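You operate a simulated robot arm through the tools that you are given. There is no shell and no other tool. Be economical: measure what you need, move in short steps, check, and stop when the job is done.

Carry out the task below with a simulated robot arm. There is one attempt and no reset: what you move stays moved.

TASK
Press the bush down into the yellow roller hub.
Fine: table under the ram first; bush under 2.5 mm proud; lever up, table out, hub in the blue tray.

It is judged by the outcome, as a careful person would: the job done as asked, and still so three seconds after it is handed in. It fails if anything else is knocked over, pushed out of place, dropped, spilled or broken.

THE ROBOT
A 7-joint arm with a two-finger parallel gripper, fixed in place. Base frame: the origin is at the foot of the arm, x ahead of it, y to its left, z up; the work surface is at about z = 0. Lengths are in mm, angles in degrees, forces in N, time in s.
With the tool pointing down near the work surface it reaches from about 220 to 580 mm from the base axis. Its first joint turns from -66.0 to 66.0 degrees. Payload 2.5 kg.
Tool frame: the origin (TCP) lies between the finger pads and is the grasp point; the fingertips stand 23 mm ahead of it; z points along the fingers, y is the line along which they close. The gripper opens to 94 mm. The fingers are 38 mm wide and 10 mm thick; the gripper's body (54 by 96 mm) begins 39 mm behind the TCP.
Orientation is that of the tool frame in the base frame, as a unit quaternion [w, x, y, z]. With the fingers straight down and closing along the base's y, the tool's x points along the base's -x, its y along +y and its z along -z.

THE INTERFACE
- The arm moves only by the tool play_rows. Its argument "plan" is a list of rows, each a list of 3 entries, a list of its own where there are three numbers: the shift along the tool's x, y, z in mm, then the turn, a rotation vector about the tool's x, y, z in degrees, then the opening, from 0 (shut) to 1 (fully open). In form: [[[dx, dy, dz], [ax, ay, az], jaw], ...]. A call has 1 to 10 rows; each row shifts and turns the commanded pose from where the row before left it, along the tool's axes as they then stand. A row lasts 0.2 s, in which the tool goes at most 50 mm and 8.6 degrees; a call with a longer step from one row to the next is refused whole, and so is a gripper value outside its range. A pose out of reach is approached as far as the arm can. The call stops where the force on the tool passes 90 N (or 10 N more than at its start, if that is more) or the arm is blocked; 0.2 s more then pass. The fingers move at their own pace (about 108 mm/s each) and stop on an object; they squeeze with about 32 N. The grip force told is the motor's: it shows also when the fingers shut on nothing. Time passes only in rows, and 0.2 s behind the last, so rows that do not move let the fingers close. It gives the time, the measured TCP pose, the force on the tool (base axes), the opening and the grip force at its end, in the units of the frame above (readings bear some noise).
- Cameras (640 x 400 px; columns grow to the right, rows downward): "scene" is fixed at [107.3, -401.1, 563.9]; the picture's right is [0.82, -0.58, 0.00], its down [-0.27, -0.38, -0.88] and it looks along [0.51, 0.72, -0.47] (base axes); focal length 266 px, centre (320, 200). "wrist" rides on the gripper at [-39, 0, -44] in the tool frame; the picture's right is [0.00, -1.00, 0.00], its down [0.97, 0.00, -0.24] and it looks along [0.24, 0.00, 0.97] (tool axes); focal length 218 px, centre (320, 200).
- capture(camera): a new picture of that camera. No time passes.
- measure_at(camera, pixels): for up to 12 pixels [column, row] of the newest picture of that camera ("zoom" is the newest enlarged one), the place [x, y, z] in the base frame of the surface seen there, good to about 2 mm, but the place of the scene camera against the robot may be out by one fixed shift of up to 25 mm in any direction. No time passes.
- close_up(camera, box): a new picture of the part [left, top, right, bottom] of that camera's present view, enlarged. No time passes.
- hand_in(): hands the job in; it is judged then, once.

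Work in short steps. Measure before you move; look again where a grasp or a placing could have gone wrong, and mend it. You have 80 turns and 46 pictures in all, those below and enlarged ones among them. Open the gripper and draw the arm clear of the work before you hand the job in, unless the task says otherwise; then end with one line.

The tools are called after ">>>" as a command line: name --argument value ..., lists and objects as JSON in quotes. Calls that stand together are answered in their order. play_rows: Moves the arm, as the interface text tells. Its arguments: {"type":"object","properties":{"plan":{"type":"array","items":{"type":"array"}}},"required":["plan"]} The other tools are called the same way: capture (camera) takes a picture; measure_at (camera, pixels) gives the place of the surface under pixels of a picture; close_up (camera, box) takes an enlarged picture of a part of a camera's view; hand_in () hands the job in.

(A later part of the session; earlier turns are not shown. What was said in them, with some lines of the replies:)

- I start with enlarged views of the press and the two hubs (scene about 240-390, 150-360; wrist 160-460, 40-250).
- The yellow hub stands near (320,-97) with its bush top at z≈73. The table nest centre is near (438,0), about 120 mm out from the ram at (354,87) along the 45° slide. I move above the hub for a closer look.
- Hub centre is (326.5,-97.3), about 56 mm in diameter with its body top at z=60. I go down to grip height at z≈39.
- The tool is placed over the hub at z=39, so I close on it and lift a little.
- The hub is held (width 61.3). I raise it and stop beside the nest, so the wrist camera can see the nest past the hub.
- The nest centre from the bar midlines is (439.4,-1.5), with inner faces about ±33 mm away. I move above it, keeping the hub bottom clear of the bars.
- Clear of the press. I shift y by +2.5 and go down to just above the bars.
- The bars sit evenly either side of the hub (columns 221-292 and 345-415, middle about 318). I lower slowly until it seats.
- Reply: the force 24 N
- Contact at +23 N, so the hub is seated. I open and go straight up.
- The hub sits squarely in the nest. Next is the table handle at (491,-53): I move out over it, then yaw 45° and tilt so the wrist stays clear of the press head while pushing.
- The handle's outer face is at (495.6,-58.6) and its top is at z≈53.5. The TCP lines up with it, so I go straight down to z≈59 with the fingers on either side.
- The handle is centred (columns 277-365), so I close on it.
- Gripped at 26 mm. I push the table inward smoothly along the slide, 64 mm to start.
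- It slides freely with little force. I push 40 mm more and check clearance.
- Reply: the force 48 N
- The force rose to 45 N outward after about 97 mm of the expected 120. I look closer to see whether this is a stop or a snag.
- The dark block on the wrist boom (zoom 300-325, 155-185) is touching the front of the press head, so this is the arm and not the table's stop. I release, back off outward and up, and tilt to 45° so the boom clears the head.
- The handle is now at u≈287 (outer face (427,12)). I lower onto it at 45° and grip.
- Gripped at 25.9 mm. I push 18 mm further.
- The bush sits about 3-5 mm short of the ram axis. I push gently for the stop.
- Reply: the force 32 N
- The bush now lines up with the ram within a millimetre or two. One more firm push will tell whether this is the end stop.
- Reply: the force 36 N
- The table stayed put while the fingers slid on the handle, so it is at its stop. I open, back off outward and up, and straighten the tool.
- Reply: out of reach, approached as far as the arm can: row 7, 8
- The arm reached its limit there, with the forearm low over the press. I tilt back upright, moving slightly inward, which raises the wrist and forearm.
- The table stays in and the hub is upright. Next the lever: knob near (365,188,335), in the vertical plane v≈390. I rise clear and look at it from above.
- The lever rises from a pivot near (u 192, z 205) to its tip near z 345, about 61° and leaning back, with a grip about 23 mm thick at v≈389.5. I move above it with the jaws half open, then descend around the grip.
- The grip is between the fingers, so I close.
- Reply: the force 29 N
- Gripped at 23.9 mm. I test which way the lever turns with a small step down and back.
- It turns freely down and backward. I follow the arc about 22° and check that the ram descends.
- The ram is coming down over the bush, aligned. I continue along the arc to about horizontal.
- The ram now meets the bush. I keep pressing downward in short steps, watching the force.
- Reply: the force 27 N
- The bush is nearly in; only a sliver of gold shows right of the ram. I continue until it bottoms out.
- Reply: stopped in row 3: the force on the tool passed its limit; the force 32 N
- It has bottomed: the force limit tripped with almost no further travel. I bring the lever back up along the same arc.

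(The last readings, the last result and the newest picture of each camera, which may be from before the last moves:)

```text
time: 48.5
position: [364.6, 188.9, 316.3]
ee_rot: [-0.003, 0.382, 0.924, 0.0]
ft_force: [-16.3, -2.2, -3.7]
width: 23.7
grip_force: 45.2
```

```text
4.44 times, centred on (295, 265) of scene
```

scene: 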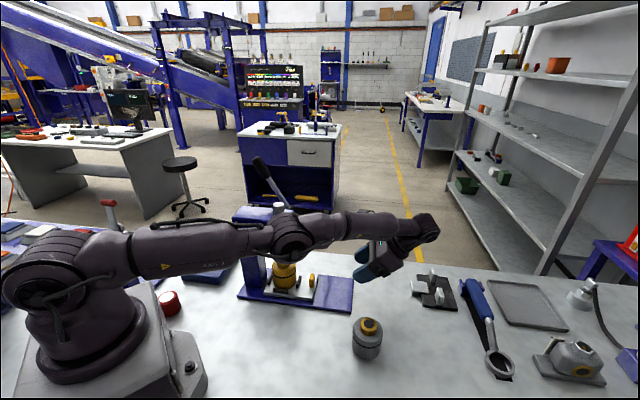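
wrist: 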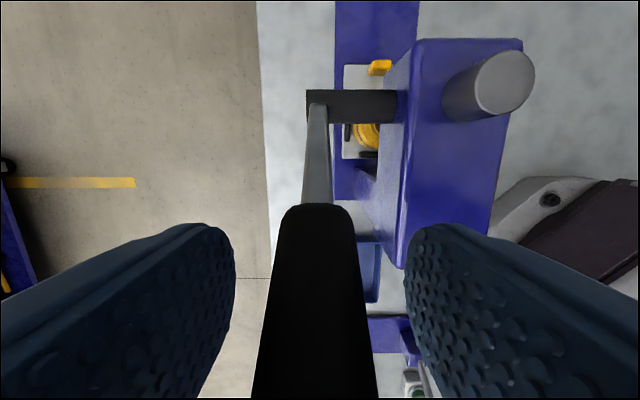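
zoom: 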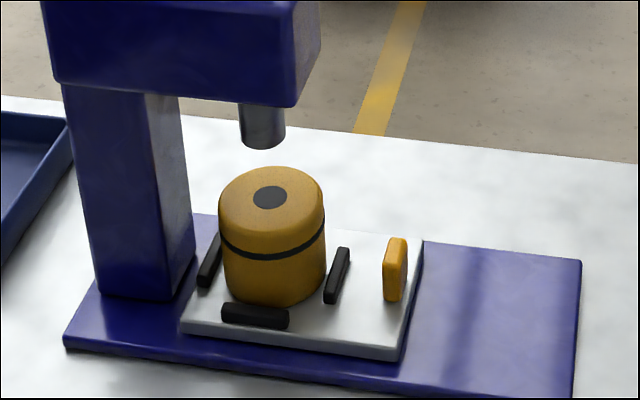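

The bush is flush. I nudge the lever firmly to its upper stop, release, and rise.

>>> play_rows --plan '[[[-2.6, 0, -1.5], [0, 0, 0], 0], [[0, 0, 0], [0, 0, 0], 0], [[0, 0, 0], [0, 0, 0], 0.5], [[0, 0, 0], [0, 0, 0], 0.6], [[0, 0, -15], [0, 0, 0], 0.6], [[0, 0, -35], [0, 0, 0], 0.6], [[0, 0, -35], [0, 0, 0], 0.6], [[0, 0, -35], [0, 0, 0], 0.6], [[0, 0, 0], [0, 0, 0], 0.6]]'

>>> capture --camera "wrist"

>>> measure_at --camera "wrist" --pixels '[[320, 215], [320, 195]]'

```text
time: 50.5
position: [365.9, 186.5, 439.7]
ee_rot: [-0.002, 0.381, 0.925, 0.001]
ft_force: [-0.7, -0.1, 0.2]
width: 56.4
grip_force: 0.1
```

```text
9 pictures are left
```

wrist: 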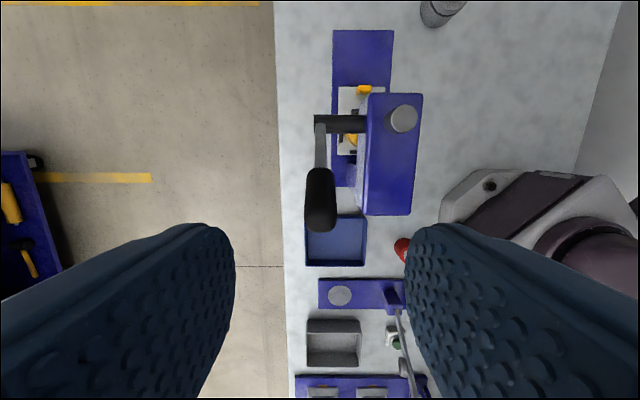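

```text
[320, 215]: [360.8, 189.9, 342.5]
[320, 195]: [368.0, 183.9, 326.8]
```

The lever is up exactly where it was. I retrace the path down to the table handle.

>>> play_rows --plan '[[[-42.3, -12.7, 0], [0, 0, 0], 0.6], [[-42.3, -12.7, 0], [0, 0, 0], 0.6], [[-42.3, -12.7, 0], [0, 0, 0], 0.6], [[-10, -40, 0], [0, 0, 0], 0.6], [[-10, -40, 0], [0, 0, 0], 0.6], [[-10, -40, 0], [0, 0, 0], 0.6], [[-14, 14, 45], [0, 0, 0], 0.6], [[-14, 14, 45], [0, 0, 0], 0.6], [[-14, 14, 45], [0, 0, 0], 0.6], [[-14, 14, 45], [0, 0, 0], 0.6]]'

>>> play_rows --plan '[[[-14, 14, 45], [0, 0, 0], 0.7], [[0, 3.5, 45], [0, 0, 0], 0.8], [[0, 3.5, 45], [0, 0, 0], 0.8], [[0, 0, 0], [0, 0, 0], 0.8]]'

>>> play_rows --plan '[[[0, 0, 0], [0, 7.5, 0], 0.8], [[0, 0, 0], [0, 7.5, 0], 0.8], [[0, 0, 0], [0, 7.5, 0], 0.8], [[0, 0, 0], [0, 7.5, 0], 0.8], [[0, 0, 0], [0, 7.5, 0], 0.8], [[0, 0, 0], [0, 7.5, 0], 0.8], [[0, 0, 0], [0, 0, 0], 0.8]]'

>>> capture --camera "wrist"

```text
time: 52.7
position: [443.1, -34.1, 257.4]
ee_rot: [-0.001, 0.382, 0.924, 0.001]
ft_force: [0.5, 0.2, 0.5]
width: 56.5
grip_force: 0.0
```

```text
time: 53.7
position: [467.9, -29.4, 122.6]
ee_rot: [-0.002, 0.382, 0.924, 0.001]
ft_force: [0.2, -0.4, 0.1]
width: 75.3
grip_force: 0.1
```

```text
time: 55.3
position: [468.0, -28.8, 123.2]
ee_rot: [-0.356, 0.352, 0.853, 0.148]
ft_force: [0.7, -0.9, -0.4]
width: 75.1
grip_force: 0.1
```

```text
8 pictures are left
```

wrist: 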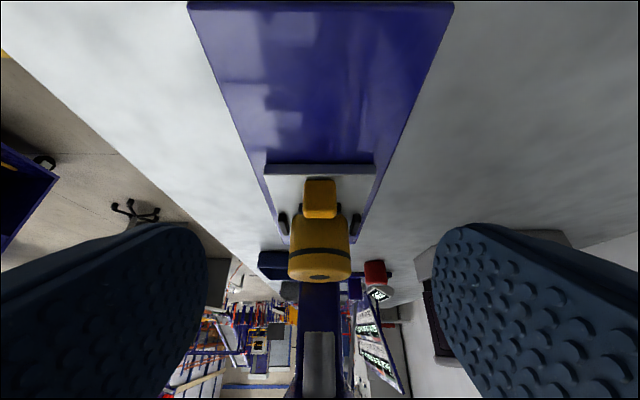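

>>> measure_at --camera "wrist" --pixels '[[320, 198], [320, 215], [320, 182], [320, 270], [320, 278], [300, 272], [340, 272], [320, 160]]'

```text
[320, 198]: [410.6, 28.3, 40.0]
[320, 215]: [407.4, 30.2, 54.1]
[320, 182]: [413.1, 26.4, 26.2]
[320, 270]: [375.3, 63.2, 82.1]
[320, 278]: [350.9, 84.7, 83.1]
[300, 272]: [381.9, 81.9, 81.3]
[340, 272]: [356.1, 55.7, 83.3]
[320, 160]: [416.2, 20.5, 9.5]
```

The bush face reads about z=83 against the hub face's 82, so it is flush. The handle's outer face is at u≈270. I lower, slide in around it, and grip.

>>> play_rows --plan '[[[-22.8, 0, 22.8], [0, 0, 0], 0.8], [[-22.8, 0, 22.8], [0, 0, 0], 0.8], [[17, 0, 17], [0, 0, 0], 0.8], [[17, 0, 17], [0, 0, 0], 0.8], [[17, 0, 17], [0, 0, 0], 0.8], [[0, 0, 0], [0, 0, 0], 0.8], [[0, 0, 0], [0, 0, 0], 0], [[0, 0, 0], [0, 0, 0], 0], [[0, 0, 0], [0, 0, 0], 0]]'

```text
time: 57.3
position: [416.8, 21.3, 58.4]
ee_rot: [-0.357, 0.351, 0.853, 0.146]
ft_force: [-2.6, -1.7, 1.5]
width: 25.7
grip_force: 44.9
```

Gripped at 25.7 mm. I pull the table out smoothly, about 62 mm first.

>>> play_rows --plan '[[[-2.5, 0, -2.5], [0, 0, 0], 0], [[-5, 0, -5], [0, 0, 0], 0], [[-6, 0, -6], [0, 0, 0], 0], [[-6, 0, -6], [0, 0, 0], 0], [[-6, 0, -6], [0, 0, 0], 0], [[-6, 0, -6], [0, 0, 0], 0], [[-6, 0, -6], [0, 0, 0], 0], [[-4, 0, -4], [0, 0, 0], 0], [[-2.5, 0, -2.5], [0, 0, 0], 0], [[0, 0, 0], [0, 0, 0], 0]]'

```text
time: 59.5
position: [461.2, -22.7, 59.6]
ee_rot: [-0.357, 0.351, 0.853, 0.147]
ft_force: [-3.9, -4.5, 2.6]
width: 25.8
grip_force: 44.7
```

I reduce the tilt to 24° around the handle, for reach, then pull the remaining ~58 mm.

>>> play_rows --plan '[[[2.5, 0, 0.3], [0, -7, 0], 0], [[2.5, 0, 0.3], [0, -7, 0], 0], [[2.5, 0, 0.3], [0, -7, 0], 0], [[0, 0, 0], [0, 0, 0], 0]]'

>>> play_rows --plan '[[[-4, 0, -1.8], [0, 0, 0], 0], [[-7.3, 0, -3.25], [0, 0, 0], 0], [[-7.3, 0, -3.25], [0, 0, 0], 0], [[-7.3, 0, -3.25], [0, 0, 0], 0], [[-7.3, 0, -3.25], [0, 0, 0], 0], [[-7.3, 0, -3.25], [0, 0, 0], 0], [[-7.3, 0, -3.25], [0, 0, 0], 0], [[-3, 0, -1.3], [0, 0, 0], 0], [[0, 0, 0], [0, 0, 0], 0]]'

```text
time: 60.5
position: [456.9, -17.3, 62.3]
ee_rot: [-0.194, 0.372, 0.904, 0.08]
ft_force: [-4.7, -3.0, 2.1]
width: 25.8
grip_force: 44.8
```

```text
time: 62.5
position: [496.8, -58.2, 63.4]
ee_rot: [-0.194, 0.373, 0.904, 0.08]
ft_force: [-11.0, -15.8, 23.9]
width: 26.0
grip_force: 45.0
```

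>>> play_rows --plan '[[[-1.4, 0, -0.6], [0, 0, 0], 0], [[-1.4, 0, -0.6], [0, 0, 0], 0], [[0, 0, 0], [0, 0, 0], 0]]'

>>> capture --camera "scene"

```text
time: 63.3
position: [498.9, -60.0, 62.4]
ee_rot: [-0.196, 0.372, 0.904, 0.081]
ft_force: [-15.8, -12.6, 26.2]
width: 25.8
grip_force: 45.2
```

```text
7 pictures are left
```

scene: 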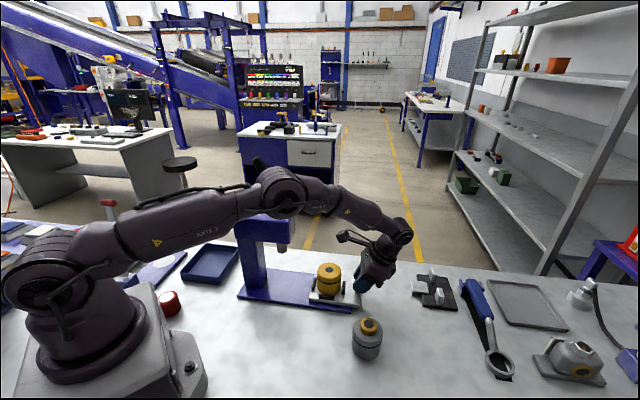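

The table is out at its original place. I release, rise vertically, and straighten the tool.

>>> play_rows --plan '[[[0, 0, 0], [0, 0, 0], 0.8], [[0, 0, 0], [0, 0, 0], 0.8], [[13.4, 0, -30], [0, 0, 0], 0.8], [[17, 0, -38], [0, 0, 0], 0.8], [[17, 0, -38], [0, 0, 0], 0.8], [[0, 0, 0], [0, -8, 0], 1], [[0, 0, 0], [0, -8, 0], 1], [[0, 0, 0], [0, -8, 0], 1], [[0, 0, 0], [0, 0, 0], 1]]'

>>> play_rows --plan '[[[0, 0, 0], [0, 0, -7.5], 1], [[0, 0, 0], [0, 0, -7.5], 1], [[0, 0, 0], [0, 0, -7.5], 1], [[0, 0, 0], [0, 0, -7.5], 1], [[0, 0, 0], [0, 0, -7.5], 1], [[0, 0, 0], [0, 0, -7.5], 1], [[20, 10, 0], [0, 0, 0], 1], [[40, 20, 0], [0, 0, 0], 1], [[0, 0, 0], [0, 0, 0], 1]]'

>>> capture --camera "wrist"

```text
time: 65.3
position: [497.3, -59.8, 178.5]
ee_rot: [-0.001, 0.381, 0.925, 0.001]
ft_force: [1.0, -0.2, -0.3]
width: 93.9
grip_force: 0.0
```

```text
time: 67.3
position: [438.4, -29.5, 178.3]
ee_rot: [-0.001, -0.002, 1.0, 0.002]
ft_force: [-0.8, 0.2, -1.1]
width: 93.9
grip_force: 0.0
```

```text
6 pictures are left
```

wrist: 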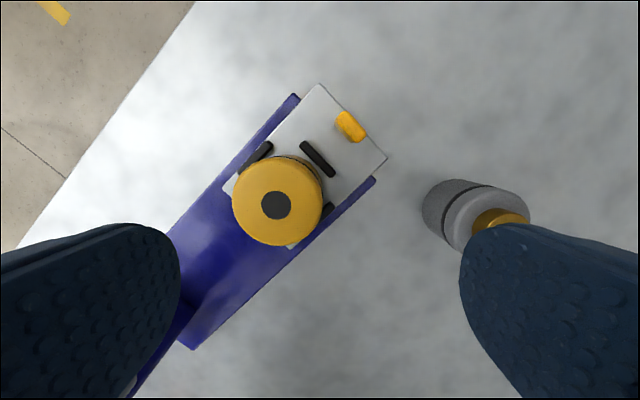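

>>> measure_at --camera "wrist" --pixels '[[276, 205], [236, 203], [318, 203], [276, 161], [276, 241], [262, 190], [290, 190], [350, 128]]'

```text
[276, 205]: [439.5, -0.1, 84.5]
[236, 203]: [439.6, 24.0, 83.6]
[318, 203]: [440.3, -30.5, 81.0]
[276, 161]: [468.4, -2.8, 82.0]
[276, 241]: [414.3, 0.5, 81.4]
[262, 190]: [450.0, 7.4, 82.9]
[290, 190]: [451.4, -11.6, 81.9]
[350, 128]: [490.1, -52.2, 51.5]
```

The hub centre is about (440.5,-2) with the bush flush. I descend and grip it as before.

>>> play_rows --plan '[[[-2, 27.7, 0], [0, 0, 0], 1], [[0, 0, 40], [0, 0, 0], 1], [[0, 0, 40], [0, 0, 0], 1], [[0, 0, 36], [0, 0, 0], 1], [[0, 0, 0], [0, 0, 0], 1], [[0, 0, 0], [0, 0, 0], 0], [[0, 0, 0], [0, 0, 0], 0], [[0, 0, 0], [0, 0, 0], 0]]'

```text
time: 69.1
position: [441.0, -2.2, 63.8]
ee_rot: [-0.002, -0.002, 1.0, 0.002]
ft_force: [0.4, 0.1, -0.6]
width: 61.2
grip_force: 31.8
```

Gripped. I lift high, over the press and lever, toward the tray (centre about (217,283)).

>>> play_rows --plan '[[[0, 0, -15], [0, 0, 0], 0], [[0, 0, -35], [0, 0, 0], 0], [[0, 0, -40], [0, 0, 0], 0], [[16, -5, -45], [0, 0, 0], 0], [[16, -5, -45], [0, 0, 0], 0], [[16, -5, -45], [0, 0, 0], 0], [[16, -5, -45], [0, 0, 0], 0], [[16, -5, -45], [0, 0, 0], 0], [[16, -5, -45], [0, 0, 0], 0], [[0, 0, 0], [0, 0, 0], 0]]'

>>> capture --camera "scene"

```text
time: 71.3
position: [344.1, -34.8, 423.3]
ee_rot: [-0.001, -0.002, 1.0, 0.002]
ft_force: [0.1, 0.0, -4.3]
width: 61.2
grip_force: 32.5
```

```text
5 pictures are left
```

scene: 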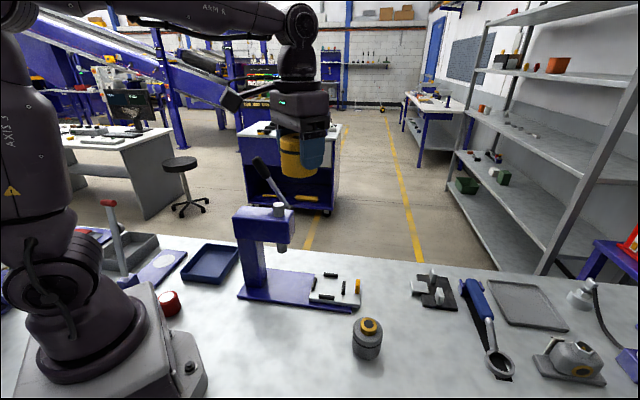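

The table is out, the lever is up and the hub is held. I cross over at this height to above the tray.

>>> play_rows --plan '[[[15.9, 39.7, 0], [0, 0, 0], 0], [[15.9, 39.7, 0], [0, 0, 0], 0], [[15.9, 39.7, 0], [0, 0, 0], 0], [[15.9, 39.7, 0], [0, 0, 0], 0], [[15.9, 39.7, 0], [0, 0, 0], 0], [[15.9, 39.7, 0], [0, 0, 0], 0], [[15.9, 39.7, 0], [0, 0, 0], 0], [[15.9, 39.7, 0], [0, 0, 0], 0], [[0, 0, 0], [0, 0, 0], 0]]'

>>> capture --camera "wrist"

```text
time: 73.3
position: [216.7, 281.9, 422.5]
ee_rot: [-0.003, -0.003, 1.0, 0.002]
ft_force: [-0.3, 0.4, -4.0]
width: 61.2
grip_force: 32.1
```

```text
4 pictures are left
```

wrist: 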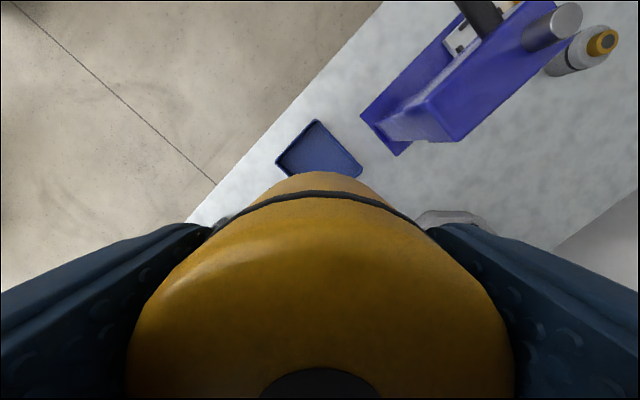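

The tray's near corner and rim agree with the earlier measurement. Before lowering I check the gauge post near the tray (scene (108,203)) against the wrist boom's sweep.

>>> measure_at --camera "scene" --pixels '[[108, 203], [113, 230], [119, 265], [165, 262], [135, 250], [238, 248], [182, 278], [210, 265], [212, 284], [170, 303]]'

```text
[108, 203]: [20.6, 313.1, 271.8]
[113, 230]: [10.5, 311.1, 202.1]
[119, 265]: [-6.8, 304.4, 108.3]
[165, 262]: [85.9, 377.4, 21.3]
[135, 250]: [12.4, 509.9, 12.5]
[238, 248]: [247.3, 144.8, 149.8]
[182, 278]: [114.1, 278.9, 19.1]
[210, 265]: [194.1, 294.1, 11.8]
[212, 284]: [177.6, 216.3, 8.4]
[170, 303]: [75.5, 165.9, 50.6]
```

The post is around x≈30, well clear of the boom (x≥90). I descend into the tray.

>>> play_rows --plan '[[[0, 0, 45], [0, 0, 0], 0], [[0, 0, 45], [0, 0, 0], 0], [[0, 0, 45], [0, 0, 0], 0], [[0, 0, 45], [0, 0, 0], 0], [[0, 0, 45], [0, 0, 0], 0], [[0, 0, 45], [0, 0, 0], 0], [[0, 0, 45], [0, 0, 0], 0], [[0, 0, 30], [0, 0, 0], 0], [[0, 0, 0], [0, 0, 0], 0]]'

>>> capture --camera "wrist"

```text
time: 75.3
position: [216.5, 283.7, 76.8]
ee_rot: [-0.002, -0.002, 1.0, 0.001]
ft_force: [-0.2, 0.8, -4.8]
width: 61.4
grip_force: 32.5
```

```text
3 pictures are left
```

wrist: 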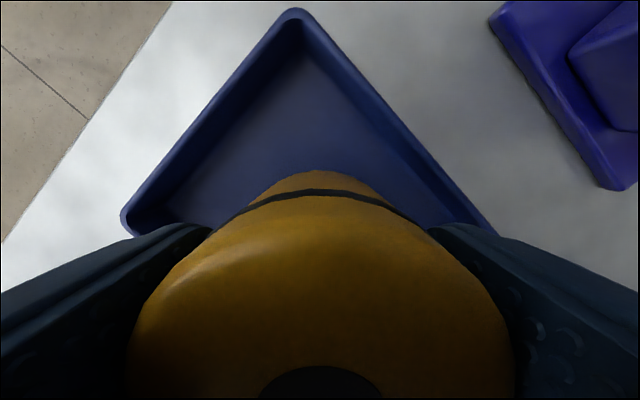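

>>> measure_at --camera "wrist" --pixels '[[295, 13], [125, 220], [490, 230], [300, 150], [200, 205]]'

```text
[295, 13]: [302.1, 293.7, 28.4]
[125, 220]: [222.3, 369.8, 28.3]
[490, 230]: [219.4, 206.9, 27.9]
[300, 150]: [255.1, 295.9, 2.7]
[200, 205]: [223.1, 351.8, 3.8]
```

The tray centre is (218,286) and its floor z≈3. I adjust slightly and lower until contact.

>>> play_rows --plan '[[[-1, 2, 15], [0, 0, 0], 0], [[0, 0, 10], [0, 0, 0], 0], [[0, 0, 3], [0, 0, 0], 0], [[0, 0, 2], [0, 0, 0], 0], [[0, 0, 0], [0, 0, 0], 0]]'

```text
time: 76.5
position: [217.3, 286.2, 48.6]
ee_rot: [0.0, -0.001, 1.0, 0.002]
ft_force: [0.2, 0.1, -4.8]
width: 61.5
grip_force: 32.2
```

>>> play_rows --plan '[[[0, 0, 1.5], [0, 0, 0], 0], [[0, 0, 1.5], [0, 0, 0], 0], [[0, 0, 1], [0, 0, 0], 0], [[0, 0, 0], [0, 0, 0], 0]]'

```text
time: 77.5
position: [216.1, 286.8, 45.5]
ee_rot: [-0.001, -0.002, 1.0, 0.002]
ft_force: [0.5, 0.1, -4.1]
width: 61.3
grip_force: 31.8
```

>>> play_rows --plan '[[[0, 0, 1], [0, 0, 0], 0], [[0, 0, 1], [0, 0, 0], 0], [[0, 0, 0], [0, 0, 0], 0]]'

```text
time: 78.3
position: [217.5, 287.0, 43.8]
ee_rot: [-0.001, -0.001, 1.0, 0.001]
ft_force: [-6.5, -4.5, 22.9]
width: 61.3
grip_force: 31.9
```

Contact at +23 N. I open partway, so the fingers stay clear of the tray walls, and rise.

>>> play_rows --plan '[[[0, 0, 0], [0, 0, 0], 0.78], [[0, 0, 0], [0, 0, 0], 0.78], [[0, 0, -15], [0, 0, 0], 0.78], [[0, 0, -40], [0, 0, 0], 0.78], [[0, 0, -45], [0, 0, 0], 0.78], [[0, 0, -45], [0, 0, 0], 0.78], [[0, 0, -45], [0, 0, 0], 0.78], [[0, 0, -45], [0, 0, 0], 0.78], [[0, 0, -45], [0, 0, 0], 0.78], [[0, 0, 0], [0, 0, 0], 0.78]]'

>>> capture --camera "wrist"

>>> capture --camera "scene"

```text
time: 80.5
position: [217.5, 285.2, 323.7]
ee_rot: [-0.002, -0.002, 1.0, 0.002]
ft_force: [0.2, 0.5, -0.1]
width: 73.1
grip_force: 0.1
```

```text
2 pictures are left
```

wrist: 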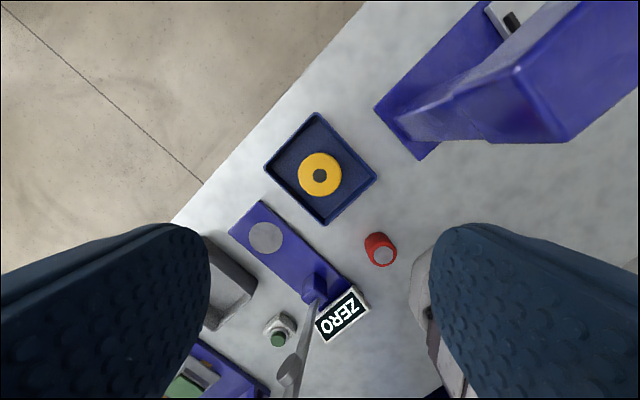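

```text
1 pictures are left
```

scene: 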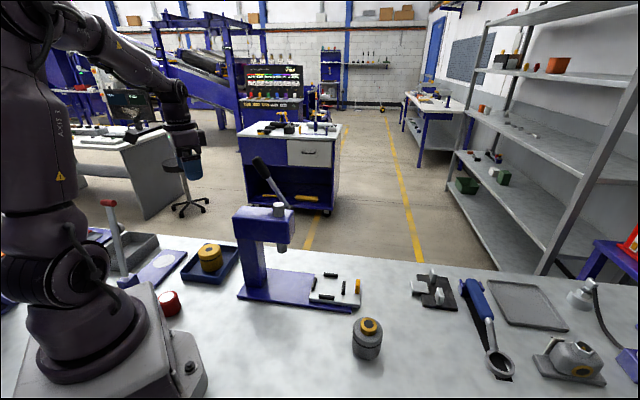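

The hub stands upright in the blue tray with its bush flush. The lever is up, the table is out, nothing else has moved, and the arm is clear with the jaws open.

>>> hand_in

```text
The job is handed in.
```

The bush is pressed in flush (within about 1 mm of the hub face), the lever is up, the table is out, and the yellow hub is standing in the blue tray. During the push-in, the wrist boom touched the front of the press head (about 45 N), and I saw no sign that the press moved.
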